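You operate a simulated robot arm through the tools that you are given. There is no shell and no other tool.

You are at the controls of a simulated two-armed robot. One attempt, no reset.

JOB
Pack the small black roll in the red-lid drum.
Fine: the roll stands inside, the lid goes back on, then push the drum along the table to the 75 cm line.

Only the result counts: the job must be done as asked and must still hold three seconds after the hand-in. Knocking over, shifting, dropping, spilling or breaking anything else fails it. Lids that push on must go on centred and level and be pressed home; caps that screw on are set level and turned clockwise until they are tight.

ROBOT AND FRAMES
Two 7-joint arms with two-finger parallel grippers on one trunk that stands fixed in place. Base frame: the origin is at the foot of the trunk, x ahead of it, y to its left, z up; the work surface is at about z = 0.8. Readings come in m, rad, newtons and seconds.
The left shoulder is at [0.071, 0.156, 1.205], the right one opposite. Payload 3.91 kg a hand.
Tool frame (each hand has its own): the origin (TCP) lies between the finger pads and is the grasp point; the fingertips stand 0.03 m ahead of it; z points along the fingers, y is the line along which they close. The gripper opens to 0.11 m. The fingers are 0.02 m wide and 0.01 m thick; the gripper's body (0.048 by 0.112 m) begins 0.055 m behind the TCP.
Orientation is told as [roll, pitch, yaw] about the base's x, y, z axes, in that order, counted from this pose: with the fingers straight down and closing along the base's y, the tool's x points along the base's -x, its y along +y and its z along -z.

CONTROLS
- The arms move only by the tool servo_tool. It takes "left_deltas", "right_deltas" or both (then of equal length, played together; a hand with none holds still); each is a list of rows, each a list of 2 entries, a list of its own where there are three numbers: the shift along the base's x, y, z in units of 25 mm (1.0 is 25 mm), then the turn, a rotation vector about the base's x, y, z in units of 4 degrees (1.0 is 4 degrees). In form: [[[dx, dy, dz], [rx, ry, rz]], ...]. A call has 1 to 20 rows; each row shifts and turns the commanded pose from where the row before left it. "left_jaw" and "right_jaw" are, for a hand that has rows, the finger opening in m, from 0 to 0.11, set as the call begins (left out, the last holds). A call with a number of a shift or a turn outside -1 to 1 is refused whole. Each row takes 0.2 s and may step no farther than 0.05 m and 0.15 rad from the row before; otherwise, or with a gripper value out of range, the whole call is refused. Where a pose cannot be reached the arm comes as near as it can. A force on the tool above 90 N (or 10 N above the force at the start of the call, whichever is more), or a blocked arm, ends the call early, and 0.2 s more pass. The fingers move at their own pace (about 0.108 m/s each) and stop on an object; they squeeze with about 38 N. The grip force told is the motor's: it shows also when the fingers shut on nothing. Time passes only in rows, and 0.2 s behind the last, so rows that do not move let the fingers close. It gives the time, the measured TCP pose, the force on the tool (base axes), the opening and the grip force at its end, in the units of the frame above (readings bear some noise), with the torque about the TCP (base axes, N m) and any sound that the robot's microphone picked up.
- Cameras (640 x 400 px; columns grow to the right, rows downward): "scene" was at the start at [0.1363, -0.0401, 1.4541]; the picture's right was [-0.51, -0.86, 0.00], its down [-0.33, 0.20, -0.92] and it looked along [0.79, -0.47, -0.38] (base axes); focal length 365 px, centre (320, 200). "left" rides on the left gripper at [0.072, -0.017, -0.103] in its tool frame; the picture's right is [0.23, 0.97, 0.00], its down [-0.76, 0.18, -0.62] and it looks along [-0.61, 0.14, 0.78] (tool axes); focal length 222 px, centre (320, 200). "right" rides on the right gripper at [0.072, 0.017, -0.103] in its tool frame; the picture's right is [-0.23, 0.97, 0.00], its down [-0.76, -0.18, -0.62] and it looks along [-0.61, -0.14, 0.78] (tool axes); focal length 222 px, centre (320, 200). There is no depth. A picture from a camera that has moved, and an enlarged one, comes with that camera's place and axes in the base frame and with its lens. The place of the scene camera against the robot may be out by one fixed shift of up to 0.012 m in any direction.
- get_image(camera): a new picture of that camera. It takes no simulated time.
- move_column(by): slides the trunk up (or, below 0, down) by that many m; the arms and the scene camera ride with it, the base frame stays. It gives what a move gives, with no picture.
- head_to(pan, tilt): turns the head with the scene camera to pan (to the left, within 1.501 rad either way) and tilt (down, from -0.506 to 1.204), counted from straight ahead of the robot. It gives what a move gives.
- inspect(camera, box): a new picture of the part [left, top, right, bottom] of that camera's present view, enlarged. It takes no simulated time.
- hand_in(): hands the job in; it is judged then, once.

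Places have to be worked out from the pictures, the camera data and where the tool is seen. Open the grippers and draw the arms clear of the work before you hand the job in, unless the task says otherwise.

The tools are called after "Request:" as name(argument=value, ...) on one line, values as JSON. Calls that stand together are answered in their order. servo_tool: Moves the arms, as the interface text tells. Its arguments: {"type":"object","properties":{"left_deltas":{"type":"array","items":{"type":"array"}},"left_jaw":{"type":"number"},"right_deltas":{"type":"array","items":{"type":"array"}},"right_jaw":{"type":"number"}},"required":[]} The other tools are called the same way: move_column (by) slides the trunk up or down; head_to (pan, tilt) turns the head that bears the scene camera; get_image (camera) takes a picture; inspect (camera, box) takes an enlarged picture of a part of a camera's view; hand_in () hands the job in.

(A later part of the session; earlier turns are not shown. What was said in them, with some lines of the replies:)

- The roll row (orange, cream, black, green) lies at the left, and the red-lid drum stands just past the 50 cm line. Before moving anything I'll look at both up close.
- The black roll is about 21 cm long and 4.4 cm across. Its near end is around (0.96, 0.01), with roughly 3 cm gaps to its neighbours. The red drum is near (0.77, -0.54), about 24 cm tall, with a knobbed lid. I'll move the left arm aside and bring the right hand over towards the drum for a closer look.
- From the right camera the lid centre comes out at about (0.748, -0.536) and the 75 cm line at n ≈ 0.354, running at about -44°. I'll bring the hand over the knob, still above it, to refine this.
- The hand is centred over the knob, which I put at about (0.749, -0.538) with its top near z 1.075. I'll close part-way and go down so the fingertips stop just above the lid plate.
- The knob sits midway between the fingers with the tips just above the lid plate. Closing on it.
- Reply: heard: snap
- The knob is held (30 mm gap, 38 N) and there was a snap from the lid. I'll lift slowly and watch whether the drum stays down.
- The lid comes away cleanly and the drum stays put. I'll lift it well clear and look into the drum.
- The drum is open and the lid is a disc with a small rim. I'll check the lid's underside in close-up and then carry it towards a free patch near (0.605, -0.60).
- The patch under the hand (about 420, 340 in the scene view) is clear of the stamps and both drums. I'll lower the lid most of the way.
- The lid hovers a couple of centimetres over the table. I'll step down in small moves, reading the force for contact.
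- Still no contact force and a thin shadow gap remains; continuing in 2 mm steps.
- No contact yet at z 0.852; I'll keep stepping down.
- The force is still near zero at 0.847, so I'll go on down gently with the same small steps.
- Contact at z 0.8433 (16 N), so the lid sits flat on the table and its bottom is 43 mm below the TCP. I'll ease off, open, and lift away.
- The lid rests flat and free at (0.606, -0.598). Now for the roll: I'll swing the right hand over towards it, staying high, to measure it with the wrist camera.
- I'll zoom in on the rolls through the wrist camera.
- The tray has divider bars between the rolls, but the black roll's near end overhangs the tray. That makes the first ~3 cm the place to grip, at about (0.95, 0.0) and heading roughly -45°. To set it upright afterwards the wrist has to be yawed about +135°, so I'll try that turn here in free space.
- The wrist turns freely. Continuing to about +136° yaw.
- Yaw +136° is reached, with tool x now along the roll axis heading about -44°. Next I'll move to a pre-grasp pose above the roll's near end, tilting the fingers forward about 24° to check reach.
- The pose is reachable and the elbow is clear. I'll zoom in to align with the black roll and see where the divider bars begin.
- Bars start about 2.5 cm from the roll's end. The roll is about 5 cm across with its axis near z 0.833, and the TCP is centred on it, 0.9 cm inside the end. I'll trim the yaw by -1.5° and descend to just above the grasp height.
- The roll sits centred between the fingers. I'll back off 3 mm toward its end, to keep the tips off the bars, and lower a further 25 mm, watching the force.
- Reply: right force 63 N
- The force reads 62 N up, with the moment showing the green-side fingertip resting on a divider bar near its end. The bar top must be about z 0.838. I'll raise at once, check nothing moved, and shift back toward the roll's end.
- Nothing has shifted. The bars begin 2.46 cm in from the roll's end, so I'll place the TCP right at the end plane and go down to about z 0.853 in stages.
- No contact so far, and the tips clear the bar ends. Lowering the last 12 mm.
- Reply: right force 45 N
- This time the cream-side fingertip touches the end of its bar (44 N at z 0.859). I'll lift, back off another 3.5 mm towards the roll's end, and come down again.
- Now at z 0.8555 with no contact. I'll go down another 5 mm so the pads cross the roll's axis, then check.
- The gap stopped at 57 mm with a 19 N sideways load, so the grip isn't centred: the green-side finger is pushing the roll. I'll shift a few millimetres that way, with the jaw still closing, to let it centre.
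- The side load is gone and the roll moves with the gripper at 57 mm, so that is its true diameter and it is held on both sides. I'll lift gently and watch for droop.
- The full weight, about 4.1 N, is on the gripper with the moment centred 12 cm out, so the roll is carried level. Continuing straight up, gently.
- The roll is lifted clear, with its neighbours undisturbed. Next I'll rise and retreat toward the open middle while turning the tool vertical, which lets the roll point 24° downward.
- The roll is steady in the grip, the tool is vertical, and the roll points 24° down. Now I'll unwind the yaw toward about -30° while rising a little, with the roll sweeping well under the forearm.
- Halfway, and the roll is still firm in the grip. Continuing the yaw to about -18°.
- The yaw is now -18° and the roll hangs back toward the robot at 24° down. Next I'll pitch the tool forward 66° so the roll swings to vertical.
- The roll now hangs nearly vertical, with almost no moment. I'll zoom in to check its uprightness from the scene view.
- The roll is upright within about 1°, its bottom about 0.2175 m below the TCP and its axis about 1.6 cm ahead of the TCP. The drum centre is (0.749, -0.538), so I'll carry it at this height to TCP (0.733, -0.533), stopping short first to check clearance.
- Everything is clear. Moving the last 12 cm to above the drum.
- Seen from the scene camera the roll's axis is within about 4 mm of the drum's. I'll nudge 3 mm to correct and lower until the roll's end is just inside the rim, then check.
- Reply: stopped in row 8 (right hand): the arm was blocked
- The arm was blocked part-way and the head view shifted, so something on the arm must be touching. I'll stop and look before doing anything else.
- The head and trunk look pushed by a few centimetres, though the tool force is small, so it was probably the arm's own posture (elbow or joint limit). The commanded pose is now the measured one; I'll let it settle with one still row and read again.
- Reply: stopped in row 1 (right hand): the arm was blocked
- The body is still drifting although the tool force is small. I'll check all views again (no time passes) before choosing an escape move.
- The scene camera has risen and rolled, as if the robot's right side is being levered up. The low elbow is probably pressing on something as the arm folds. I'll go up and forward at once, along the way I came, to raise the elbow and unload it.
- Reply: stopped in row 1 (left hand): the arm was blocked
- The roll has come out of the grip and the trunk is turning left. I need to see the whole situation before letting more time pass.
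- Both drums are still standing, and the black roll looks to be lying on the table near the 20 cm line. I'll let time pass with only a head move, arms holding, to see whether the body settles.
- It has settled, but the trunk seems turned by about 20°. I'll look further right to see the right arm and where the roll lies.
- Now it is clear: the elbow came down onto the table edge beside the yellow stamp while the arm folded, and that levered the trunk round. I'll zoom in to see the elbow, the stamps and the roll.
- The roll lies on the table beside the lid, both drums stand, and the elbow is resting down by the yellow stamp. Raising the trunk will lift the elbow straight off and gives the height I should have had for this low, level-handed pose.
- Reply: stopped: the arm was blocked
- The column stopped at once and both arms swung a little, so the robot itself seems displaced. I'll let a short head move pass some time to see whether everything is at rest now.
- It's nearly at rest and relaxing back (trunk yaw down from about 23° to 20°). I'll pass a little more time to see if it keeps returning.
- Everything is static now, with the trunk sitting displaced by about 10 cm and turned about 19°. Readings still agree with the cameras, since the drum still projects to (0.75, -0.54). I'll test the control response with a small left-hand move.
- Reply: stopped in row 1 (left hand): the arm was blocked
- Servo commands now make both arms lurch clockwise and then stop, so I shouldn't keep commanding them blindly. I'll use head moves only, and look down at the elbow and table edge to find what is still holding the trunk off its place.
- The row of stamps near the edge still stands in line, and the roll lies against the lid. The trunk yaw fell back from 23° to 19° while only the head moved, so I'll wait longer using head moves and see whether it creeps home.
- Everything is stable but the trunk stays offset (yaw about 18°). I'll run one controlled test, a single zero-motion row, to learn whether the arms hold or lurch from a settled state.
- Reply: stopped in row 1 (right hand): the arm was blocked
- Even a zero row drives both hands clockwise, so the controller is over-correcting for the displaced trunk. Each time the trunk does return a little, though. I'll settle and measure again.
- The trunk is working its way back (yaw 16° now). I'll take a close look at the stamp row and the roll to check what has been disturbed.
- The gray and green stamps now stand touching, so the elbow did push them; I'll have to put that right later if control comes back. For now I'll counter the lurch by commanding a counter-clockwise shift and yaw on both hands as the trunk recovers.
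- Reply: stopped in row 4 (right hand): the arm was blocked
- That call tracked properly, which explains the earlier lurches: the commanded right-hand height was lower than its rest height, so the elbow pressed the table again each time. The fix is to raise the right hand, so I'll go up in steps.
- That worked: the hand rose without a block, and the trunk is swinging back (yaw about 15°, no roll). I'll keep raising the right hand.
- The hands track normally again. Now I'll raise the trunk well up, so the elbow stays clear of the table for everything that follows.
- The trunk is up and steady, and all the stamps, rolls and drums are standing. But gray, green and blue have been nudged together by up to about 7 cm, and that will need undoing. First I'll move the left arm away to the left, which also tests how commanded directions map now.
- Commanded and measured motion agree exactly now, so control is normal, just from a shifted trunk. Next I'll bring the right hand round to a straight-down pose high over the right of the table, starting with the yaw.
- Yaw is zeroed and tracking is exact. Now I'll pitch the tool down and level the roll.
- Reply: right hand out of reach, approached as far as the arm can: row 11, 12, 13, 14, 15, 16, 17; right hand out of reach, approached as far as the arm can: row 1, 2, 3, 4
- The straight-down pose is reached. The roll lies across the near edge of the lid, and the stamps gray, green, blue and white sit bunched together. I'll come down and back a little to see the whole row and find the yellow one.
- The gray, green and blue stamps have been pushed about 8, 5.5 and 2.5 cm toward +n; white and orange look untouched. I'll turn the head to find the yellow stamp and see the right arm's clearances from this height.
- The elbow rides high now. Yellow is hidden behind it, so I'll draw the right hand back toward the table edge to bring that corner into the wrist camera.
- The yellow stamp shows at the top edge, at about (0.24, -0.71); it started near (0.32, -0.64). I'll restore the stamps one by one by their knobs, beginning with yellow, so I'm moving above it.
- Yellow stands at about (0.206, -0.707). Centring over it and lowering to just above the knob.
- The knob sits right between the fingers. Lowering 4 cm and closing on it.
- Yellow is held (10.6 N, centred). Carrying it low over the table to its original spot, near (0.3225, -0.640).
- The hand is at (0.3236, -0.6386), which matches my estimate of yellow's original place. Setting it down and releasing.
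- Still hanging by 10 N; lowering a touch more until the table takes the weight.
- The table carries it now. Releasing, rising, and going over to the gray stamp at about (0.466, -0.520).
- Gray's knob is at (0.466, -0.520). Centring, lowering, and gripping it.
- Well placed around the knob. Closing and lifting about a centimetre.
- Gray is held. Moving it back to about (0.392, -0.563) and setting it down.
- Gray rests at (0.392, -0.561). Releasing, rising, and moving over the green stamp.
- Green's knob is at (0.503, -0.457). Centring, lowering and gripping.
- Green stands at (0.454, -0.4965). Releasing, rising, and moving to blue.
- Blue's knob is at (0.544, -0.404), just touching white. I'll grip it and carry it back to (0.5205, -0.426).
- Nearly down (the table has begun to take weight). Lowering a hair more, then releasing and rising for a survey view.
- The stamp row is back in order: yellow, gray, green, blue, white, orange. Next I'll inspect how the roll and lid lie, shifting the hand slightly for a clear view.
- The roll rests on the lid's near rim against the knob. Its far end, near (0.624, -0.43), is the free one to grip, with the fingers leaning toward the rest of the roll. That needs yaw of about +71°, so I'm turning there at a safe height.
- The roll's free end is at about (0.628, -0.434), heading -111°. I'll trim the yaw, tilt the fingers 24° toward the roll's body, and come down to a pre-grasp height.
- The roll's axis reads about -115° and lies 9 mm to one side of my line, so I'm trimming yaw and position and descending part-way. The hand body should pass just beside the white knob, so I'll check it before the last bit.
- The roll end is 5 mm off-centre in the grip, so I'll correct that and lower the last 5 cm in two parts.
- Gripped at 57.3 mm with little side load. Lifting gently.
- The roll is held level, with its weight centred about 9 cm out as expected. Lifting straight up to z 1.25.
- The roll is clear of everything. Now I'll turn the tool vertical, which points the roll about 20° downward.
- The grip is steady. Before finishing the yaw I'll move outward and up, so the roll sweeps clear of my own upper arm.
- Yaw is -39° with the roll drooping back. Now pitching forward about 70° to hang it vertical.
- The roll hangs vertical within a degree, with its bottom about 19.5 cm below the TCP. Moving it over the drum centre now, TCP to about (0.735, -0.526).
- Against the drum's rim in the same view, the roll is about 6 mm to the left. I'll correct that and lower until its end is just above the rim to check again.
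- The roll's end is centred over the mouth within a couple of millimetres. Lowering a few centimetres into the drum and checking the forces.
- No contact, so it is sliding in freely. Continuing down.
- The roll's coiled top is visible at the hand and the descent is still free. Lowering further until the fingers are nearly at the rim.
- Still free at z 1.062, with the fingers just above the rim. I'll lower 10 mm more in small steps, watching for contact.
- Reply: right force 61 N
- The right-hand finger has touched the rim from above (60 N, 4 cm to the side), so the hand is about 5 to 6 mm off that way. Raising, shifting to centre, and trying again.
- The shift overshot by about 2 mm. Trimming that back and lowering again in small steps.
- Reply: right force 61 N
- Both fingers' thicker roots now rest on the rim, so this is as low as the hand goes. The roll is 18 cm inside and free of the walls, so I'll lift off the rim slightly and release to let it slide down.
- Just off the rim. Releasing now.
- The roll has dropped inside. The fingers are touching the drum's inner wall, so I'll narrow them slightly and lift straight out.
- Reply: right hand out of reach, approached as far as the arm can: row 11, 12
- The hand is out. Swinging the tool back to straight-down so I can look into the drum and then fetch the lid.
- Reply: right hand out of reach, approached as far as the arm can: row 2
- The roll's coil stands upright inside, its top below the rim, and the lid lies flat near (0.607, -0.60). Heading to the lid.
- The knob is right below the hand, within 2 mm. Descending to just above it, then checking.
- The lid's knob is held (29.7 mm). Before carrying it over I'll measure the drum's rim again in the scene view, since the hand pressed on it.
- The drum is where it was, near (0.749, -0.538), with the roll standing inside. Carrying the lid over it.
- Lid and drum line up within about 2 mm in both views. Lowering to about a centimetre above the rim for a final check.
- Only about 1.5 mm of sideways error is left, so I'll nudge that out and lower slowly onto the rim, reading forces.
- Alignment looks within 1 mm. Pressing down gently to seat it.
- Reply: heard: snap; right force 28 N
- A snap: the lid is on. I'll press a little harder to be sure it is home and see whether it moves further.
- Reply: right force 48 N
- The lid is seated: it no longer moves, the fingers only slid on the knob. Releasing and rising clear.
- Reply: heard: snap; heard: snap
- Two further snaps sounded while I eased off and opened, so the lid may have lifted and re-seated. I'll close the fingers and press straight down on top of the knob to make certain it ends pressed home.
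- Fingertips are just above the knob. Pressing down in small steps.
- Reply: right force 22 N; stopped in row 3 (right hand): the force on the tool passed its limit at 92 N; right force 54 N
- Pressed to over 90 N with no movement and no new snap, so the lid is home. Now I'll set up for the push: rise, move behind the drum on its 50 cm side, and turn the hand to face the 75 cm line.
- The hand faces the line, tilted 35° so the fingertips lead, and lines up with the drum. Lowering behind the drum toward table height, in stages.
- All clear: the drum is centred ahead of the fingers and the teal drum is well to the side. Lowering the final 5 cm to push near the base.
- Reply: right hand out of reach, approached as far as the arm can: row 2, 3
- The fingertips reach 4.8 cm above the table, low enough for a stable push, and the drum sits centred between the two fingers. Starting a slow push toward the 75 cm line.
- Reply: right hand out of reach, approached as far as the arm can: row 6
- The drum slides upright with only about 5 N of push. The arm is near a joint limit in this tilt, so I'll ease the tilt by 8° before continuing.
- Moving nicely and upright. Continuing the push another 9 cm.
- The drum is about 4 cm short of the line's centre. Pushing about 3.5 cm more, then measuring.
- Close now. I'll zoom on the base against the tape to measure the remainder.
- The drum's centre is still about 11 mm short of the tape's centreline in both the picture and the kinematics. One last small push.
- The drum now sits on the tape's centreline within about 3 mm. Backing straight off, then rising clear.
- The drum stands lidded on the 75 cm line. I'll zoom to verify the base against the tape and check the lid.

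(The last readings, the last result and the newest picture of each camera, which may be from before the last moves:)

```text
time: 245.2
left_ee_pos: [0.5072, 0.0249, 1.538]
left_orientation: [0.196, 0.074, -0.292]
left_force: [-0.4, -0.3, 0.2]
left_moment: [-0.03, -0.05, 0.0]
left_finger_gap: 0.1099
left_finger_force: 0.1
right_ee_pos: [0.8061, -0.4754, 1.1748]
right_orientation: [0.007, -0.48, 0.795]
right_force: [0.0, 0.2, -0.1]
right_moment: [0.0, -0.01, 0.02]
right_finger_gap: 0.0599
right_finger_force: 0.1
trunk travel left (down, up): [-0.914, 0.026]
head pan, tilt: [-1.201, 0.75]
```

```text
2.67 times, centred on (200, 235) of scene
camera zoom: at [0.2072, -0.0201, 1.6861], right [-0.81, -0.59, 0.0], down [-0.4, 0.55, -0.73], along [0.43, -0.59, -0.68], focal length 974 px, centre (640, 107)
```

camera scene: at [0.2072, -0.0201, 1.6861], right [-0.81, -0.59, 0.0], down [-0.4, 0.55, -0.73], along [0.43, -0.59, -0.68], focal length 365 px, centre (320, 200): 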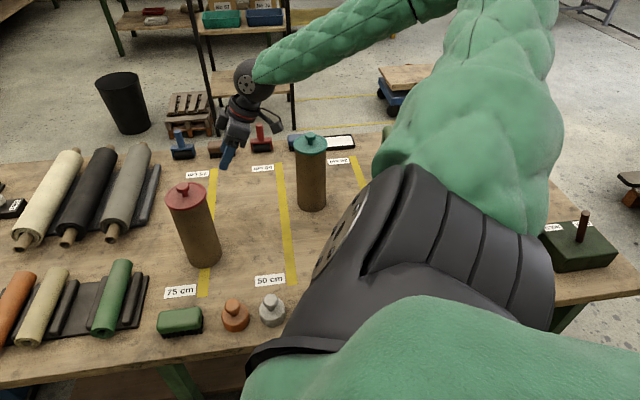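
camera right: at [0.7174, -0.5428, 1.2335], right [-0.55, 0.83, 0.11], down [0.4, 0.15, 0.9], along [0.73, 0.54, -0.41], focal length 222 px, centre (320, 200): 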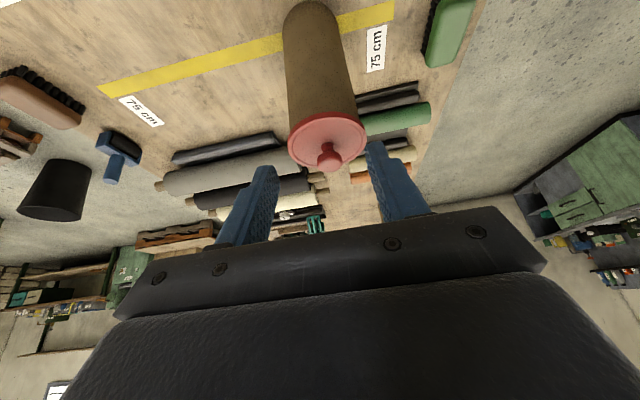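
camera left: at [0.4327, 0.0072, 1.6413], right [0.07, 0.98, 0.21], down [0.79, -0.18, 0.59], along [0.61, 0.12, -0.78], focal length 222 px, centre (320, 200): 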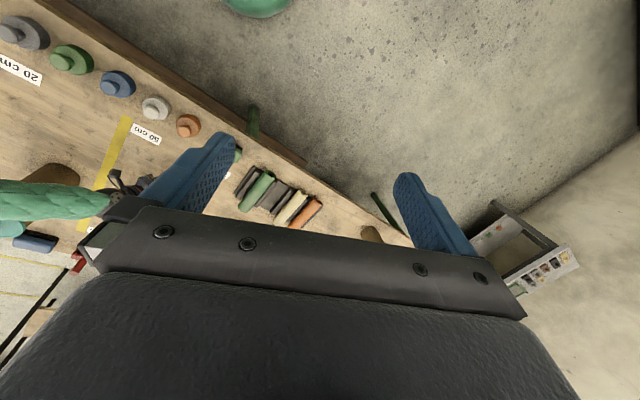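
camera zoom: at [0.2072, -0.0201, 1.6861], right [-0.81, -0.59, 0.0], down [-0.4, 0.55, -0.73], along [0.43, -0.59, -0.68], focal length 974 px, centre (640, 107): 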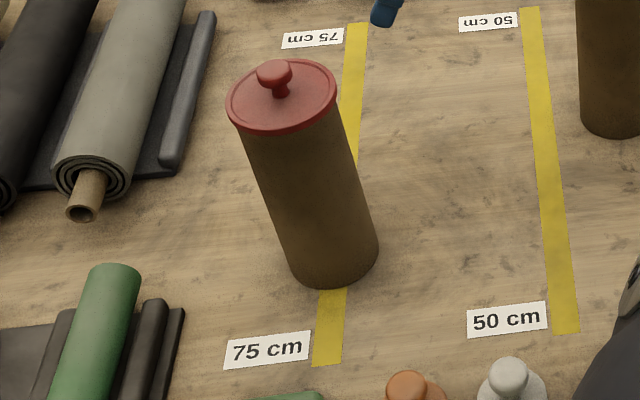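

The base centre and the tape's centreline agree within about 2 mm, and the lid sits level. Before finishing I'll re-measure the stamps against white and orange, which never moved, so I'm bringing the hand back to straight-down over them.

Request:
servo_tool(right_deltas=[[[-0.5, 0.2, 0], [-0.7, 0.69, 0]], [[-0.5, 0.2, 0], [-0.7, 0.69, 0]], [[-0.5, 0.2, 0], [-0.7, 0.69, 0]], [[-0.5, 0.2, 0], [-0.7, 0.69, 0]], [[-0.5, 0.25, 0], [-0.7, 0.69, 0]], [[-0.5, 0.25, 0], [-0.7, 0.69, 0]], [[-0.5, 0.25, 0], [-0.7, 0.69, 0]], [[-0.5, 0.25, -0.3], [0, 0, -1]], [[-0.5, 0.25, -0.3], [0, 0, -1]], [[-0.5, 0.25, -0.3], [0, 0, -1]], [[-0.5, 0.25, -0.3], [0, 0, -1]], [[-0.5, 0.25, -0.3], [0, 0, -1]], [[-0.5, 0.25, -0.3], [0, 0, -1]], [[-0.5, 0.25, -0.3], [0, 0, -1]], [[-0.5, 0.25, -0.3], [0, 0, -1]], [[-0.5, 0.25, -0.3], [0, 0, -1]], [[-0.5, 0.25, -0.3], [0, 0, -1]], [[-0.5, 0.25, -0.3], [0, 0, -1]], [[0, 0, 0], [0, 0, -0.4]], [[0, 0, 0], [0, 0, 0]]])

Request:
get_image(camera="right")

Request:
get_image(camera="scene")

```text
time: 249.4
left_ee_pos: [0.509, 0.0248, 1.5377]
left_orientation: [0.196, 0.074, -0.292]
left_force: [0.2, 0.7, 0.0]
left_moment: [-0.01, 0.01, -0.03]
left_finger_gap: 0.11
left_finger_force: 0.1
right_ee_pos: [0.5814, -0.3696, 1.0931]
right_orientation: [0.005, 0.0, -0.004]
right_force: [0.7, 0.6, 1.0]
right_moment: [-0.01, 0.01, 0.0]
right_finger_gap: 0.0599
right_finger_force: 0.1
trunk travel left (down, up): [-0.914, 0.026]
head pan, tilt: [-1.201, 0.75]
```

```text
taken
camera right: at [0.5093, -0.3523, 1.1971], right [0.23, 0.97, 0.01], down [0.76, -0.18, 0.62], along [0.61, -0.14, -0.78], focal length 222 px, centre (320, 200)
```

right: 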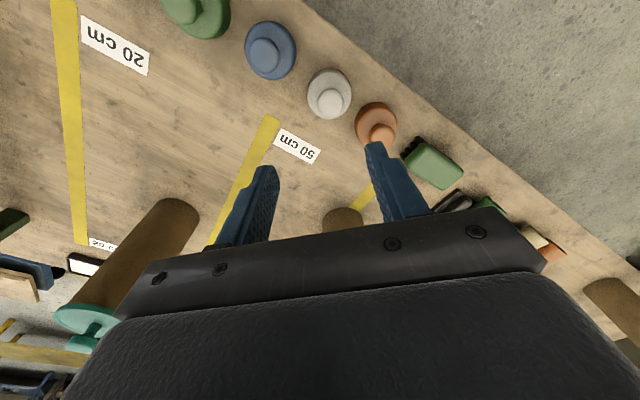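

```text
taken
camera scene: at [0.2079, -0.0205, 1.6861], right [-0.81, -0.59, 0.0], down [-0.4, 0.55, -0.73], along [0.43, -0.59, -0.68], focal length 365 px, centre (320, 200)
```

scene: 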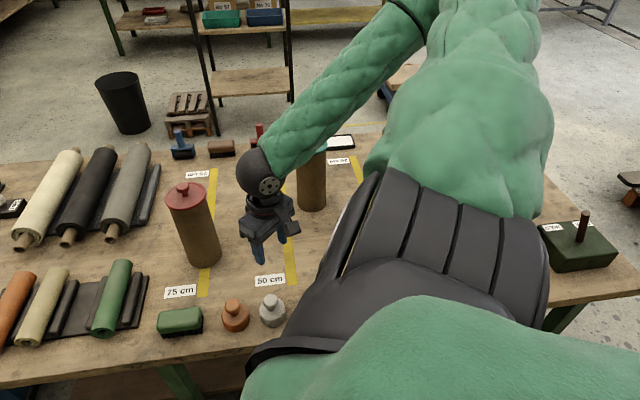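

Using white and orange as anchors, my four replaced stamps sit about 8 mm too far toward the 20 cm end. I'll correct each by that small amount, starting with blue.

Request:
servo_tool(right_deltas=[[[-0.81, -0.74, -0.8], [0, 0, 0]], [[-0.81, -0.74, -0.8], [0, 0, 0]], [[-0.81, -0.74, -0.8], [0, 0, 0]], [[0, 0, -0.9], [0, 0, 0]], [[0, 0, -0.9], [0, 0, 0]], [[0, 0, 0], [0, 0, 0]]])

Request:
get_image(camera="right")

```text
time: 250.8
left_ee_pos: [0.5072, 0.0245, 1.5377]
left_orientation: [0.195, 0.073, -0.292]
left_force: [-1.1, 0.0, 0.2]
left_moment: [-0.02, 0.0, 0.03]
left_finger_gap: 0.11
left_finger_force: 0.1
right_ee_pos: [0.5216, -0.4246, 0.9869]
right_orientation: [0.006, -0.002, -0.004]
right_force: [0.1, -0.2, -0.5]
right_moment: [-0.02, 0.04, 0.0]
right_finger_gap: 0.06
right_finger_force: 0.1
trunk travel left (down, up): [-0.914, 0.026]
head pan, tilt: [-1.201, 0.75]
```

```text
taken
camera right: at [0.4494, -0.4079, 1.0906], right [0.23, 0.97, 0.01], down [0.76, -0.18, 0.62], along [0.61, -0.14, -0.78], focal length 222 px, centre (320, 200)
```

right: 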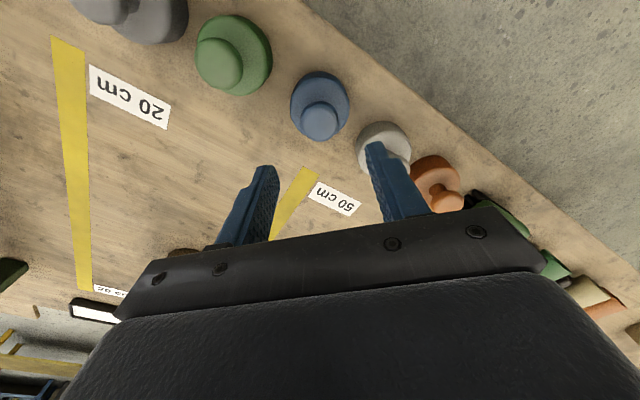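

Request:
servo_tool(right_deltas=[[[0, 0, -0.85], [0, 0, 0]], [[0, 0, -0.85], [0, 0, 0]], [[0, 0, -0.85], [0, 0, 0]], [[0, 0, -0.85], [0, 0, 0]], [[0, 0, -0.8], [0, 0, 0]], [[0, 0, 0], [0, 0, 0]]])

Request:
servo_tool(right_deltas=[[[0, 0, 0], [0, 0, 0]], [[0, 0, 0], [0, 0, 0]], [[0, 0, 0], [0, 0, 0]]], right_jaw=0.0)

Request:
servo_tool(right_deltas=[[[0, 0, 0.16], [0, 0, 0]], [[0, 0, 0.16], [0, 0, 0]], [[0, 0, 0], [0, 0, 0]]])

```text
time: 252.2
left_ee_pos: [0.5078, 0.0258, 1.5382]
left_orientation: [0.196, 0.075, -0.292]
left_force: [-0.5, -0.8, -0.2]
left_moment: [-0.02, 0.01, -0.03]
left_finger_gap: 0.11
left_finger_force: 0.0
right_ee_pos: [0.5194, -0.4257, 0.8844]
right_orientation: [0.005, -0.001, -0.003]
right_force: [-0.3, -0.5, -0.1]
right_moment: [0.0, 0.04, 0.03]
right_finger_gap: 0.0599
right_finger_force: 0.0
trunk travel left (down, up): [-0.914, 0.026]
head pan, tilt: [-1.201, 0.75]
```

```text
time: 253.0
left_ee_pos: [0.5082, 0.0243, 1.5373]
left_orientation: [0.195, 0.072, -0.29]
left_force: [-0.6, -0.8, -0.2]
left_moment: [0.0, -0.03, 0.01]
left_finger_gap: 0.1098
left_finger_force: 0.0
right_ee_pos: [0.5202, -0.4242, 0.8847]
right_orientation: [0.005, -0.001, -0.005]
right_force: [0.3, -0.4, 0.1]
right_moment: [-0.08, -0.04, -0.1]
right_finger_gap: 0.0364
right_finger_force: 37.6
trunk travel left (down, up): [-0.914, 0.026]
head pan, tilt: [-1.201, 0.75]
```

```text
time: 253.8
left_ee_pos: [0.5094, 0.0231, 1.5365]
left_orientation: [0.195, 0.075, -0.292]
left_force: [-0.5, -0.1, -0.2]
left_moment: [0.01, -0.02, 0.03]
left_finger_gap: 0.1102
left_finger_force: 0.0
right_ee_pos: [0.5213, -0.4258, 0.891]
right_orientation: [0.006, -0.001, -0.002]
right_force: [0.1, -0.1, -10.3]
right_moment: [-0.01, 0.03, 0.01]
right_finger_gap: 0.0367
right_finger_force: 38.3
trunk travel left (down, up): [-0.914, 0.026]
head pan, tilt: [-1.201, 0.75]
```

Blue is held. Shifting it (+5, +7) mm and setting it down.

Request:
servo_tool(right_deltas=[[[0.1, 0.14, 0], [0, 0, 0]], [[0.09, 0.14, 0], [0, 0, 0]], [[0, 0, -0.16], [0, 0, 0]], [[0, 0, -0.14], [0, 0, 0]], [[0, 0, 0], [0, 0, 0]]])

Request:
servo_tool(right_deltas=[[[0, 0, -0.05], [0, 0, 0]], [[0, 0, -0.03], [0, 0, 0]], [[0, 0, 0], [0, 0, 0]]])

```text
time: 255.0
left_ee_pos: [0.5083, 0.0244, 1.538]
left_orientation: [0.197, 0.073, -0.292]
left_force: [-0.3, -1.3, -0.2]
left_moment: [-0.02, 0.02, 0.02]
left_finger_gap: 0.11
left_finger_force: 0.2
right_ee_pos: [0.5262, -0.4185, 0.8836]
right_orientation: [0.007, 0.001, -0.004]
right_force: [0.5, -1.2, 3.0]
right_moment: [0.06, 0.32, -0.03]
right_finger_gap: 0.0366
right_finger_force: 37.5
trunk travel left (down, up): [-0.914, 0.026]
head pan, tilt: [-1.201, 0.75]
```

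```text
time: 255.8
left_ee_pos: [0.5072, 0.0248, 1.5384]
left_orientation: [0.196, 0.074, -0.29]
left_force: [-0.4, 0.5, 0.5]
left_moment: [0.0, 0.02, 0.0]
left_finger_gap: 0.11
left_finger_force: 0.1
right_ee_pos: [0.5248, -0.4186, 0.8824]
right_orientation: [0.006, -0.001, -0.002]
right_force: [7.1, -9.2, 29.1]
right_moment: [-0.2, -0.2, -0.18]
right_finger_gap: 0.0368
right_finger_force: 37.9
trunk travel left (down, up): [-0.914, 0.026]
head pan, tilt: [-1.201, 0.75]
```

Blue is at (0.525, -0.4186). Releasing, rising and going to green at (0.4545, -0.4965).

Request:
servo_tool(right_deltas=[[[0, 0, 0.08], [0, 0, 0]], [[0, 0, 0], [0, 0, 0]]])

Request:
servo_tool(right_deltas=[[[0, 0, 0], [0, 0, 0]], [[0, 0, 0], [0, 0, 0]], [[0, 0, 0], [0, 0, 0]]], right_jaw=0.06)

Request:
servo_tool(right_deltas=[[[0, 0, 0.5], [0, 0, 0]], [[0, 0, 1], [0, 0, 0]], [[0, 0, 1], [0, 0, 0]], [[0, 0, 1], [0, 0, 0]], [[-0.7, -0.78, 0.5], [0, 0, 0]], [[-0.7, -0.78, 0], [0, 0, 0]], [[-0.7, -0.78, 0], [0, 0, 0]], [[-0.7, -0.78, 0], [0, 0, 0]], [[0, 0, 0], [0, 0, 0]]])

Request:
get_image(camera="right")

```text
time: 256.4
left_ee_pos: [0.5092, 0.0238, 1.5369]
left_orientation: [0.194, 0.073, -0.292]
left_force: [0.1, -0.1, 0.4]
left_moment: [0.01, 0.0, 0.01]
left_finger_gap: 0.1101
left_finger_force: 0.0
right_ee_pos: [0.5247, -0.4176, 0.8814]
right_orientation: [0.007, 0.003, -0.004]
right_force: [4.2, 0.0, -2.5]
right_moment: [-0.12, -0.53, 0.02]
right_finger_gap: 0.0367
right_finger_force: 37.7
trunk travel left (down, up): [-0.914, 0.026]
head pan, tilt: [-1.201, 0.75]
```

```text
time: 257.2
left_ee_pos: [0.5074, 0.0246, 1.5377]
left_orientation: [0.195, 0.072, -0.292]
left_force: [0.8, 0.3, -0.6]
left_moment: [0.01, -0.01, 0.02]
left_finger_gap: 0.1097
left_finger_force: 0.0
right_ee_pos: [0.5257, -0.4176, 0.8836]
right_orientation: [0.006, 0.0, -0.002]
right_force: [0.0, 0.3, -0.4]
right_moment: [0.01, -0.02, 0.03]
right_finger_gap: 0.0599
right_finger_force: 0.1
trunk travel left (down, up): [-0.914, 0.026]
head pan, tilt: [-1.201, 0.75]
```

```text
time: 259.2
left_ee_pos: [0.5077, 0.0253, 1.5382]
left_orientation: [0.195, 0.073, -0.292]
left_force: [0.2, 0.0, -0.3]
left_moment: [0.01, -0.01, -0.02]
left_finger_gap: 0.1097
left_finger_force: 0.1
right_ee_pos: [0.4549, -0.4962, 0.9824]
right_orientation: [0.008, 0.0, -0.002]
right_force: [0.0, -0.5, 0.1]
right_moment: [-0.02, 0.0, 0.02]
right_finger_gap: 0.0601
right_finger_force: 0.0
trunk travel left (down, up): [-0.914, 0.026]
head pan, tilt: [-1.201, 0.75]
```

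```text
taken
camera right: at [0.3833, -0.4791, 1.0866], right [0.23, 0.97, 0.01], down [0.76, -0.18, 0.62], along [0.61, -0.14, -0.78], focal length 222 px, centre (320, 200)
```

right: 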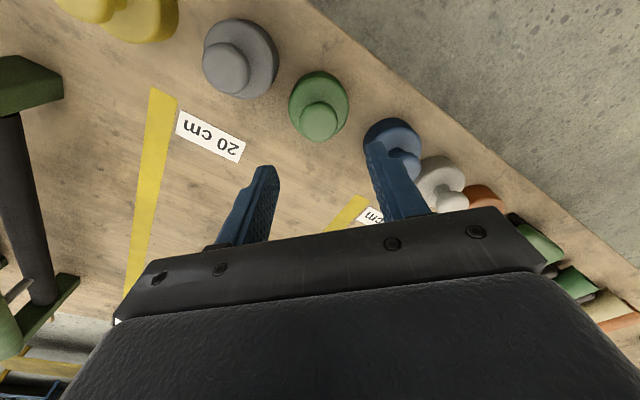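

Green is centred beneath. Lowering, gripping and lifting it slightly.

Request:
servo_tool(right_deltas=[[[0, 0, -0.8], [0, 0, 0]], [[0, 0, -0.8], [0, 0, 0]], [[0, 0, -0.8], [0, 0, 0]], [[0, 0, -0.8], [0, 0, 0]], [[0, 0, -0.76], [0, 0, 0]], [[0, 0, 0], [0, 0, 0]]])

Request:
servo_tool(right_deltas=[[[0, 0, 0], [0, 0, 0]], [[0, 0, 0], [0, 0, 0]], [[0, 0, 0], [0, 0, 0]]], right_jaw=0.0)

Request:
servo_tool(right_deltas=[[[0, 0, 0.16], [0, 0, 0]], [[0, 0, 0.16], [0, 0, 0]], [[0, 0, 0], [0, 0, 0]]])

Request:
servo_tool(right_deltas=[[[0.1, 0.15, 0], [0, 0, 0]], [[0.09, 0.15, 0], [0, 0, 0]], [[0, 0, -0.16], [0, 0, 0]], [[0, 0, -0.13], [0, 0, 0]], [[0, 0, 0], [0, 0, 0]]])

```text
time: 260.6
left_ee_pos: [0.508, 0.0247, 1.5376]
left_orientation: [0.197, 0.073, -0.293]
left_force: [-0.6, 0.9, -0.9]
left_moment: [0.0, -0.02, -0.03]
left_finger_gap: 0.1099
left_finger_force: 0.0
right_ee_pos: [0.4555, -0.4976, 0.885]
right_orientation: [0.006, 0.0, -0.002]
right_force: [0.4, -0.2, -1.1]
right_moment: [0.0, 0.03, 0.01]
right_finger_gap: 0.06
right_finger_force: 0.0
trunk travel left (down, up): [-0.914, 0.026]
head pan, tilt: [-1.201, 0.75]
```

```text
time: 261.4
left_ee_pos: [0.5075, 0.0227, 1.5368]
left_orientation: [0.196, 0.074, -0.291]
left_force: [-0.5, 0.1, -0.1]
left_moment: [-0.02, -0.01, -0.01]
left_finger_gap: 0.1098
left_finger_force: 0.1
right_ee_pos: [0.4549, -0.4975, 0.8859]
right_orientation: [0.005, 0.001, -0.003]
right_force: [-0.6, -1.4, 4.0]
right_moment: [-0.07, -0.06, 0.07]
right_finger_gap: 0.0365
right_finger_force: 37.9
trunk travel left (down, up): [-0.914, 0.026]
head pan, tilt: [-1.201, 0.75]
```

```text
time: 262.2
left_ee_pos: [0.51, 0.0237, 1.537]
left_orientation: [0.195, 0.071, -0.291]
left_force: [0.3, 0.0, 0.4]
left_moment: [0.03, 0.02, 0.02]
left_finger_gap: 0.11
left_finger_force: 0.0
right_ee_pos: [0.4541, -0.496, 0.8929]
right_orientation: [0.008, 0.0, -0.003]
right_force: [-0.7, -0.1, -10.1]
right_moment: [0.0, 0.0, 0.01]
right_finger_gap: 0.0364
right_finger_force: 38.4
trunk travel left (down, up): [-0.914, 0.026]
head pan, tilt: [-1.201, 0.75]
```

```text
time: 263.4
left_ee_pos: [0.5074, 0.0235, 1.5384]
left_orientation: [0.193, 0.073, -0.293]
left_force: [-0.2, 0.5, -0.6]
left_moment: [0.0, 0.04, 0.0]
left_finger_gap: 0.1097
left_finger_force: 0.0
right_ee_pos: [0.461, -0.4882, 0.8853]
right_orientation: [0.005, 0.002, -0.004]
right_force: [-1.2, -0.5, -6.9]
right_moment: [-0.04, -0.05, -0.02]
right_finger_gap: 0.0365
right_finger_force: 37.7
trunk travel left (down, up): [-0.914, 0.026]
head pan, tilt: [-1.201, 0.75]
```

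Nearly down. A touch lower, release, then on to gray.

Request:
servo_tool(right_deltas=[[[0, 0, -0.04], [0, 0, 0]], [[0, 0, 0], [0, 0, 0]]])

Request:
servo_tool(right_deltas=[[[0, 0, 0.02], [0, 0, 0]], [[0, 0, 0], [0, 0, 0]], [[0, 0, 0], [0, 0, 0]]], right_jaw=0.06)

Request:
servo_tool(right_deltas=[[[0, 0, 0.5], [0, 0, 0]], [[0, 0, 1], [0, 0, 0]], [[0, 0, 1], [0, 0, 0]], [[0, 0, 1], [0, 0, 0]], [[-0.68, -0.73, 0.4], [0, 0, 0]], [[-0.68, -0.73, 0], [0, 0, 0]], [[-0.68, -0.73, 0], [0, 0, 0]], [[-0.68, -0.73, 0], [0, 0, 0]], [[0, 0, 0], [0, 0, 0]]])

Request:
get_image(camera="right")

```text
time: 264.0
left_ee_pos: [0.5074, 0.0249, 1.5377]
left_orientation: [0.196, 0.075, -0.29]
left_force: [-1.0, 0.4, -0.1]
left_moment: [0.01, 0.01, 0.03]
left_finger_gap: 0.1101
left_finger_force: 0.0
right_ee_pos: [0.4601, -0.4889, 0.8849]
right_orientation: [0.005, -0.001, -0.004]
right_force: [-0.4, -5.5, 19.3]
right_moment: [-0.06, 0.41, 0.07]
right_finger_gap: 0.0364
right_finger_force: 37.9
trunk travel left (down, up): [-0.914, 0.026]
head pan, tilt: [-1.201, 0.75]
```

```text
time: 264.8
left_ee_pos: [0.5085, 0.0243, 1.5371]
left_orientation: [0.196, 0.073, -0.29]
left_force: [0.7, -0.1, 0.8]
left_moment: [0.03, -0.01, -0.01]
left_finger_gap: 0.1102
left_finger_force: 0.1
right_ee_pos: [0.4589, -0.4875, 0.885]
right_orientation: [0.007, 0.001, -0.004]
right_force: [0.4, -0.5, -0.2]
right_moment: [-0.03, 0.01, 0.0]
right_finger_gap: 0.0601
right_finger_force: 0.2
trunk travel left (down, up): [-0.914, 0.026]
head pan, tilt: [-1.201, 0.75]
```

```text
time: 266.8
left_ee_pos: [0.509, 0.0253, 1.5373]
left_orientation: [0.196, 0.075, -0.292]
left_force: [0.6, -0.1, -0.8]
left_moment: [0.02, -0.03, 0.0]
left_finger_gap: 0.11
left_finger_force: 0.0
right_ee_pos: [0.3916, -0.5622, 0.9837]
right_orientation: [0.008, -0.001, -0.003]
right_force: [-0.3, -0.4, 0.2]
right_moment: [-0.01, 0.02, 0.01]
right_finger_gap: 0.06
right_finger_force: 0.0
trunk travel left (down, up): [-0.914, 0.026]
head pan, tilt: [-1.201, 0.75]
```

```text
taken
camera right: at [0.3203, -0.545, 1.087], right [0.23, 0.97, 0.01], down [0.76, -0.18, 0.62], along [0.61, -0.14, -0.78], focal length 222 px, centre (320, 200)
```

right: 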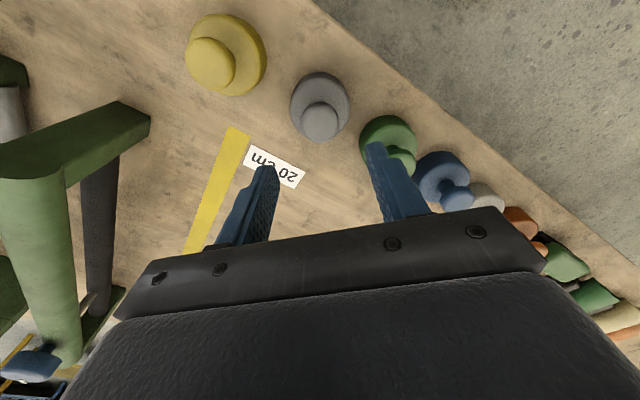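

Gray sits centred below. Same correction for it.

Request:
servo_tool(right_deltas=[[[0, 0, -0.8], [0, 0, 0]], [[0, 0, -0.8], [0, 0, 0]], [[0, 0, -0.8], [0, 0, 0]], [[0, 0, -0.8], [0, 0, 0]], [[0, 0, -0.8], [0, 0, 0]], [[0, 0, 0], [0, 0, 0]]])

Request:
servo_tool(right_deltas=[[[0, 0, 0], [0, 0, 0]], [[0, 0, 0], [0, 0, 0]], [[0, 0, 0], [0, 0, 0]]], right_jaw=0.0)

Request:
servo_tool(right_deltas=[[[0, 0, 0.16], [0, 0, 0]], [[0, 0, 0.16], [0, 0, 0]], [[0, 0, 0], [0, 0, 0]]])

Request:
servo_tool(right_deltas=[[[0.1, 0.12, 0], [0, 0, 0]], [[0.09, 0.12, 0], [0, 0, 0]], [[0, 0, -0.16], [0, 0, 0]], [[0, 0, -0.15], [0, 0, 0]], [[0, 0, 0], [0, 0, 0]]])

```text
time: 268.2
left_ee_pos: [0.5087, 0.0247, 1.5388]
left_orientation: [0.196, 0.071, -0.292]
left_force: [0.0, 0.9, -0.2]
left_moment: [-0.02, 0.0, 0.02]
left_finger_gap: 0.1102
left_finger_force: 0.1
right_ee_pos: [0.3916, -0.5602, 0.8833]
right_orientation: [0.005, 0.002, -0.003]
right_force: [0.8, -0.1, -0.1]
right_moment: [0.01, 0.0, 0.0]
right_finger_gap: 0.06
right_finger_force: 0.2
trunk travel left (down, up): [-0.914, 0.026]
head pan, tilt: [-1.201, 0.75]
```

```text
time: 269.0
left_ee_pos: [0.508, 0.0248, 1.5368]
left_orientation: [0.195, 0.072, -0.293]
left_force: [0.4, -0.1, -0.5]
left_moment: [-0.02, 0.04, 0.03]
left_finger_gap: 0.1099
left_finger_force: 0.0
right_ee_pos: [0.3918, -0.5622, 0.8837]
right_orientation: [0.005, -0.001, -0.004]
right_force: [-0.7, -3.7, 5.2]
right_moment: [-0.14, 0.03, 0.03]
right_finger_gap: 0.0368
right_finger_force: 38.1
trunk travel left (down, up): [-0.914, 0.026]
head pan, tilt: [-1.201, 0.75]
```

```text
time: 269.8
left_ee_pos: [0.5071, 0.0231, 1.5374]
left_orientation: [0.197, 0.073, -0.292]
left_force: [0.5, 0.9, -0.5]
left_moment: [0.03, 0.02, 0.0]
left_finger_gap: 0.1101
left_finger_force: 0.2
right_ee_pos: [0.3933, -0.5613, 0.89]
right_orientation: [0.009, 0.0, -0.002]
right_force: [0.4, -0.5, -9.5]
right_moment: [-0.02, 0.02, 0.0]
right_finger_gap: 0.0366
right_finger_force: 38.2
trunk travel left (down, up): [-0.914, 0.026]
head pan, tilt: [-1.201, 0.75]
```

```text
time: 271.0
left_ee_pos: [0.5082, 0.0238, 1.5382]
left_orientation: [0.195, 0.072, -0.292]
left_force: [-0.1, 0.2, -0.3]
left_moment: [-0.03, 0.01, -0.02]
left_finger_gap: 0.1103
left_finger_force: 0.0
right_ee_pos: [0.398, -0.5559, 0.8832]
right_orientation: [0.004, 0.0, -0.004]
right_force: [2.0, -5.6, 17.2]
right_moment: [-0.05, 0.52, 0.03]
right_finger_gap: 0.0367
right_finger_force: 37.9
trunk travel left (down, up): [-0.914, 0.026]
head pan, tilt: [-1.201, 0.75]
```

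Gray is set at (0.397, -0.556). Releasing and moving to yellow.

Request:
servo_tool(right_deltas=[[[0, 0, 0.06], [0, 0, 0]], [[0, 0, 0], [0, 0, 0]], [[0, 0, 0], [0, 0, 0]]], right_jaw=0.06)

Request:
servo_tool(right_deltas=[[[0, 0, 0.5], [0, 0, 0]], [[0, 0, 1], [0, 0, 0]], [[0, 0, 1], [0, 0, 0]], [[0, 0, 1], [0, 0, 0]], [[-0.73, -0.83, 0.4], [0, 0, 0]], [[-0.73, -0.83, 0], [0, 0, 0]], [[-0.73, -0.83, 0], [0, 0, 0]], [[-0.73, -0.83, 0], [0, 0, 0]], [[0, 0, 0], [0, 0, 0]]])

Request:
get_image(camera="right")

```text
time: 271.8
left_ee_pos: [0.5076, 0.0235, 1.5383]
left_orientation: [0.195, 0.073, -0.292]
left_force: [0.1, 0.0, -0.5]
left_moment: [-0.02, 0.03, 0.0]
left_finger_gap: 0.11
left_finger_force: 0.0
right_ee_pos: [0.3975, -0.5556, 0.884]
right_orientation: [0.008, 0.0, -0.004]
right_force: [0.5, 0.1, 0.5]
right_moment: [-0.01, 0.01, 0.01]
right_finger_gap: 0.06
right_finger_force: 0.2
trunk travel left (down, up): [-0.914, 0.026]
head pan, tilt: [-1.201, 0.75]
```

```text
time: 273.8
left_ee_pos: [0.51, 0.0242, 1.5361]
left_orientation: [0.196, 0.075, -0.293]
left_force: [-0.3, -0.1, 0.5]
left_moment: [0.0, 0.02, 0.0]
left_finger_gap: 0.1102
left_finger_force: 0.0
right_ee_pos: [0.3232, -0.6381, 0.9827]
right_orientation: [0.006, -0.001, -0.004]
right_force: [0.3, 0.0, 0.5]
right_moment: [-0.03, -0.03, -0.04]
right_finger_gap: 0.06
right_finger_force: 0.1
trunk travel left (down, up): [-0.914, 0.026]
head pan, tilt: [-1.201, 0.75]
```

```text
taken
camera right: at [0.2515, -0.6201, 1.0864], right [0.23, 0.97, 0.01], down [0.76, -0.18, 0.62], along [0.61, -0.14, -0.78], focal length 222 px, centre (320, 200)
```

right: 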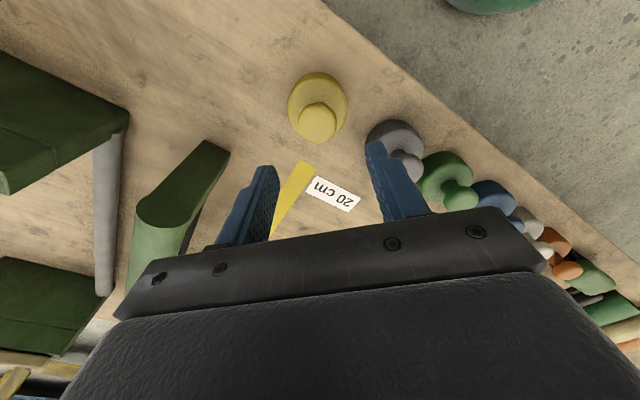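

Yellow is centred below. Same small correction for it: (+4, +8) mm.

Request:
servo_tool(right_deltas=[[[0, 0, -0.8], [0, 0, 0]], [[0, 0, -0.8], [0, 0, 0]], [[0, 0, -0.8], [0, 0, 0]], [[0, 0, -0.8], [0, 0, 0]], [[0, 0, -0.76], [0, 0, 0]], [[0, 0, 0], [0, 0, 0]]])

Request:
servo_tool(right_deltas=[[[0, 0, 0], [0, 0, 0]], [[0, 0, 0], [0, 0, 0]], [[0, 0, 0], [0, 0, 0]]], right_jaw=0.0)

Request:
servo_tool(right_deltas=[[[0, 0, 0.16], [0, 0, 0]], [[0, 0, 0.16], [0, 0, 0]], [[0, 0, 0], [0, 0, 0]]])

Request:
servo_tool(right_deltas=[[[0.09, 0.16, 0], [0, 0, 0]], [[0.08, 0.16, 0], [0, 0, 0]], [[0, 0, -0.16], [0, 0, 0]], [[0, 0, -0.15], [0, 0, 0]], [[0, 0, 0], [0, 0, 0]]])

```text
time: 275.2
left_ee_pos: [0.5064, 0.0258, 1.538]
left_orientation: [0.195, 0.074, -0.29]
left_force: [-0.3, 0.9, 1.4]
left_moment: [0.04, 0.01, 0.01]
left_finger_gap: 0.11
left_finger_force: 0.1
right_ee_pos: [0.323, -0.6386, 0.8845]
right_orientation: [0.004, 0.001, -0.004]
right_force: [-0.4, -0.6, -0.3]
right_moment: [0.01, 0.02, 0.0]
right_finger_gap: 0.0599
right_finger_force: 0.0
trunk travel left (down, up): [-0.914, 0.026]
head pan, tilt: [-1.201, 0.75]
```

```text
time: 276.0
left_ee_pos: [0.5074, 0.0238, 1.5379]
left_orientation: [0.196, 0.073, -0.291]
left_force: [0.5, 0.8, -0.9]
left_moment: [0.0, -0.03, 0.0]
left_finger_gap: 0.1098
left_finger_force: 0.0
right_ee_pos: [0.3224, -0.6386, 0.8836]
right_orientation: [0.005, 0.0, -0.004]
right_force: [-1.6, -1.9, 5.2]
right_moment: [-0.12, -0.02, -0.02]
right_finger_gap: 0.0366
right_finger_force: 38.0
trunk travel left (down, up): [-0.914, 0.026]
head pan, tilt: [-1.201, 0.75]
```

```text
time: 276.8
left_ee_pos: [0.5093, 0.0229, 1.537]
left_orientation: [0.196, 0.075, -0.291]
left_force: [-0.3, 0.1, -0.1]
left_moment: [0.0, -0.02, 0.04]
left_finger_gap: 0.1099
left_finger_force: 0.0
right_ee_pos: [0.3238, -0.6385, 0.8901]
right_orientation: [0.007, 0.001, -0.003]
right_force: [0.8, -0.4, -9.7]
right_moment: [0.0, -0.02, -0.01]
right_finger_gap: 0.0368
right_finger_force: 38.1
trunk travel left (down, up): [-0.914, 0.026]
head pan, tilt: [-1.201, 0.75]
```

```text
time: 278.0
left_ee_pos: [0.5073, 0.024, 1.5381]
left_orientation: [0.196, 0.075, -0.292]
left_force: [0.1, 0.3, -0.6]
left_moment: [-0.02, 0.0, 0.0]
left_finger_gap: 0.11
left_finger_force: 0.2
right_ee_pos: [0.3272, -0.6298, 0.8837]
right_orientation: [0.005, 0.0, -0.003]
right_force: [2.4, -2.4, 16.6]
right_moment: [-0.13, 0.33, 0.1]
right_finger_gap: 0.0367
right_finger_force: 38.0
trunk travel left (down, up): [-0.914, 0.026]
head pan, tilt: [-1.201, 0.75]
```

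Yellow is set at (0.327, -0.630). Releasing, opening fully and rising for a final survey.

Request:
servo_tool(right_deltas=[[[0, 0, 0.06], [0, 0, 0]], [[0, 0, 0], [0, 0, 0]], [[0, 0, 0], [0, 0, 0]]], right_jaw=0.06)

Request:
servo_tool(right_deltas=[[[0, 0, 0.5], [0, 0, 0]], [[0, 0, 1], [0, 0, 0]], [[0, 0, 1], [0, 0, 0]], [[0, 0, 1], [0, 0, 0]], [[0, 0, 1], [0, 0, 0]], [[0.3, 0.1, 1], [0, 0, 0]], [[0.3, 0.1, 1], [0, 0, 0]], [[0.3, 0.1, 1], [0, 0, 0]], [[0.3, 0.1, 1], [0, 0, 0]], [[0.3, 0.1, 1], [0, 0, 0]], [[0.3, 0.1, 1], [0, 0, 0]], [[0.3, 0.1, 1], [0, 0, 0]], [[0.3, 0.1, 1], [0, 0, 0]], [[0.3, 0.1, 0.5], [0, 0, 0]], [[0, 0, 0], [0, 0, 0]]], right_jaw=0.1)

Request:
get_image(camera="right")

Request:
get_image(camera="scene")

```text
time: 278.8
left_ee_pos: [0.5093, 0.0237, 1.5374]
left_orientation: [0.195, 0.073, -0.293]
left_force: [-0.6, -0.1, 0.2]
left_moment: [0.01, 0.01, 0.01]
left_finger_gap: 0.1098
left_finger_force: 0.1
right_ee_pos: [0.3279, -0.6295, 0.8843]
right_orientation: [0.006, 0.0, -0.004]
right_force: [-0.2, 0.9, 0.2]
right_moment: [0.01, -0.01, -0.01]
right_finger_gap: 0.06
right_finger_force: 0.1
trunk travel left (down, up): [-0.914, 0.026]
head pan, tilt: [-1.201, 0.75]
```

```text
time: 282.0
left_ee_pos: [0.5079, 0.0232, 1.538]
left_orientation: [0.195, 0.075, -0.29]
left_force: [-0.4, -0.5, 0.1]
left_moment: [0.01, 0.0, -0.01]
left_finger_gap: 0.11
left_finger_force: 0.1
right_ee_pos: [0.396, -0.6085, 1.2083]
right_orientation: [0.009, 0.002, -0.004]
right_force: [-0.2, 0.7, -0.1]
right_moment: [-0.01, 0.05, 0.0]
right_finger_gap: 0.1
right_finger_force: 0.0
trunk travel left (down, up): [-0.914, 0.026]
head pan, tilt: [-1.201, 0.75]
```

```text
taken
camera right: at [0.3246, -0.5913, 1.3124], right [0.23, 0.97, 0.01], down [0.76, -0.18, 0.62], along [0.61, -0.14, -0.78], focal length 222 px, centre (320, 200)
```

right: 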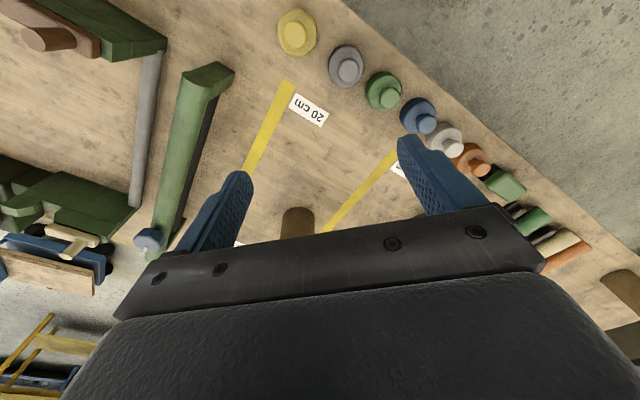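

```text
taken
camera scene: at [0.2076, -0.0213, 1.6861], right [-0.81, -0.59, 0.0], down [-0.4, 0.55, -0.73], along [0.43, -0.59, -0.68], focal length 365 px, centre (320, 200)
```

scene: 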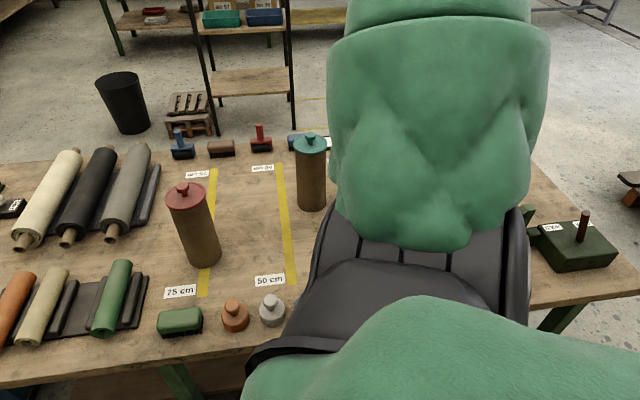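

Everything stands in place: drum lidded on the 75 cm line, stamps in their row. I'll draw the right arm a little higher and take one last close look before handing in.

Request:
servo_tool(right_deltas=[[[0, -0.2, 0.6], [0, 0, 0]], [[0, -0.2, 0.6], [0, 0, 0]], [[0, -0.2, 0.6], [0, 0, 0]], [[0, -0.2, 0.4], [0, 0, 0]], [[0, 0, 0], [0, 0, 0]]], right_jaw=0.11)

Request:
inspect(camera="scene", box=[140, 160, 300, 320])

Request:
get_image(camera="left")

```text
time: 283.2
left_ee_pos: [0.5069, 0.0233, 1.5392]
left_orientation: [0.194, 0.071, -0.293]
left_force: [0.4, 0.5, -0.3]
left_moment: [0.03, 0.0, -0.01]
left_finger_gap: 0.1102
left_finger_force: 0.1
right_ee_pos: [0.3994, -0.5963, 1.233]
right_orientation: [0.123, -0.02, 0.007]
right_force: [0.1, -0.3, 0.4]
right_moment: [0.0, -0.02, 0.02]
right_finger_gap: 0.1102
right_finger_force: 0.0
right hand out of reach, approached as far as the arm can: row 1, 2, 3, 4
trunk travel left (down, up): [-0.914, 0.026]
head pan, tilt: [-1.201, 0.75]
```

```text
2.50 times, centred on (220, 240) of scene
camera zoom: at [0.2053, -0.021, 1.6863], right [-0.81, -0.59, 0.0], down [-0.4, 0.55, -0.73], along [0.43, -0.59, -0.68], focal length 914 px, centre (570, 100)
```

zoom: 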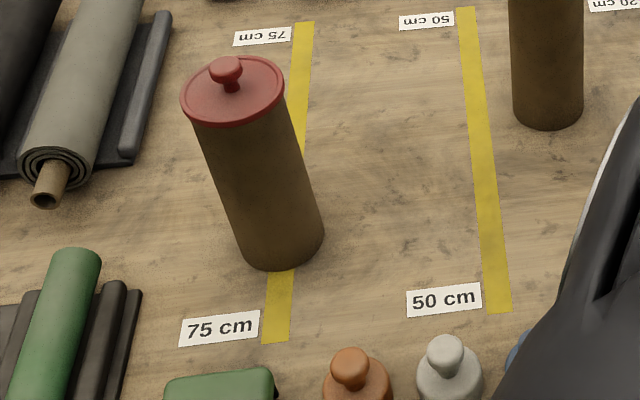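

```text
taken
camera left: at [0.4312, 0.0075, 1.6416], right [0.07, 0.98, 0.21], down [0.79, -0.18, 0.59], along [0.61, 0.12, -0.78], focal length 222 px, centre (320, 200)
```

left: 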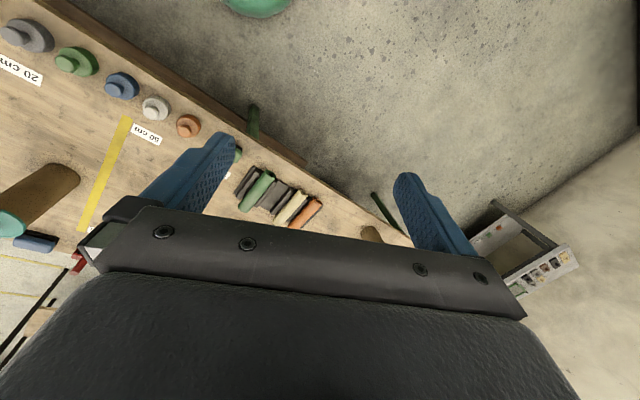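

The drum stands closed and level on the 75 cm line with the roll inside. Both grippers are open and clear, and nothing is touching the work. Handing in, with one thing to own up to: my elbow pushed four stamps partway through. I put them back by measurement, to within roughly a centimetre of where they began.

Request:
hand_in()

```text
The job is handed in.
```

The black roll is standing in the red-lid drum, the lid is on, and the drum is on the 75 cm line. I handed the job in, but an accident partway through may count against it.

- **Roll:** it stands upright in the drum with its top below the rim. I had to release it a few centimetres above the drum floor, because the fingers could not go deeper.
- **Lid:** it clicked on, then I heard two more clicks as I let go. I pressed the knob again past 90 N; it did not move or click, so I take it as fully seated and level.
- **Drum position:** I pushed it low down with the fingers, and its centre is within about 3 mm of the tape's centreline.

**What went wrong:**
- **Collision:** on my first try at lowering the roll into the drum, my right elbow came down on the table edge. I had not raised the trunk first.
- **Trunk:** it is still out of place, by about 10 cm and 15°.
- **Roll dropped:** the roll fell onto the table beside the lid. I picked it up again from there.
- **Stamps moved:** the yellow, gray, green and blue stamps were pushed roughly 3 to 13 cm. I lifted each one back and then corrected them against the white and orange stamps, which I believe did not move. I worked out their original places from the first pictures, so they may be off by up to a centimetre.
- **Tray pressed:** while first picking up the roll I pressed a fingertip on the roll tray's divider bars twice, with about 60 N and 44 N. I saw no movement.

In the pictures, everything else on the table is standing and undisturbed. Both grippers are open and clear of the work.
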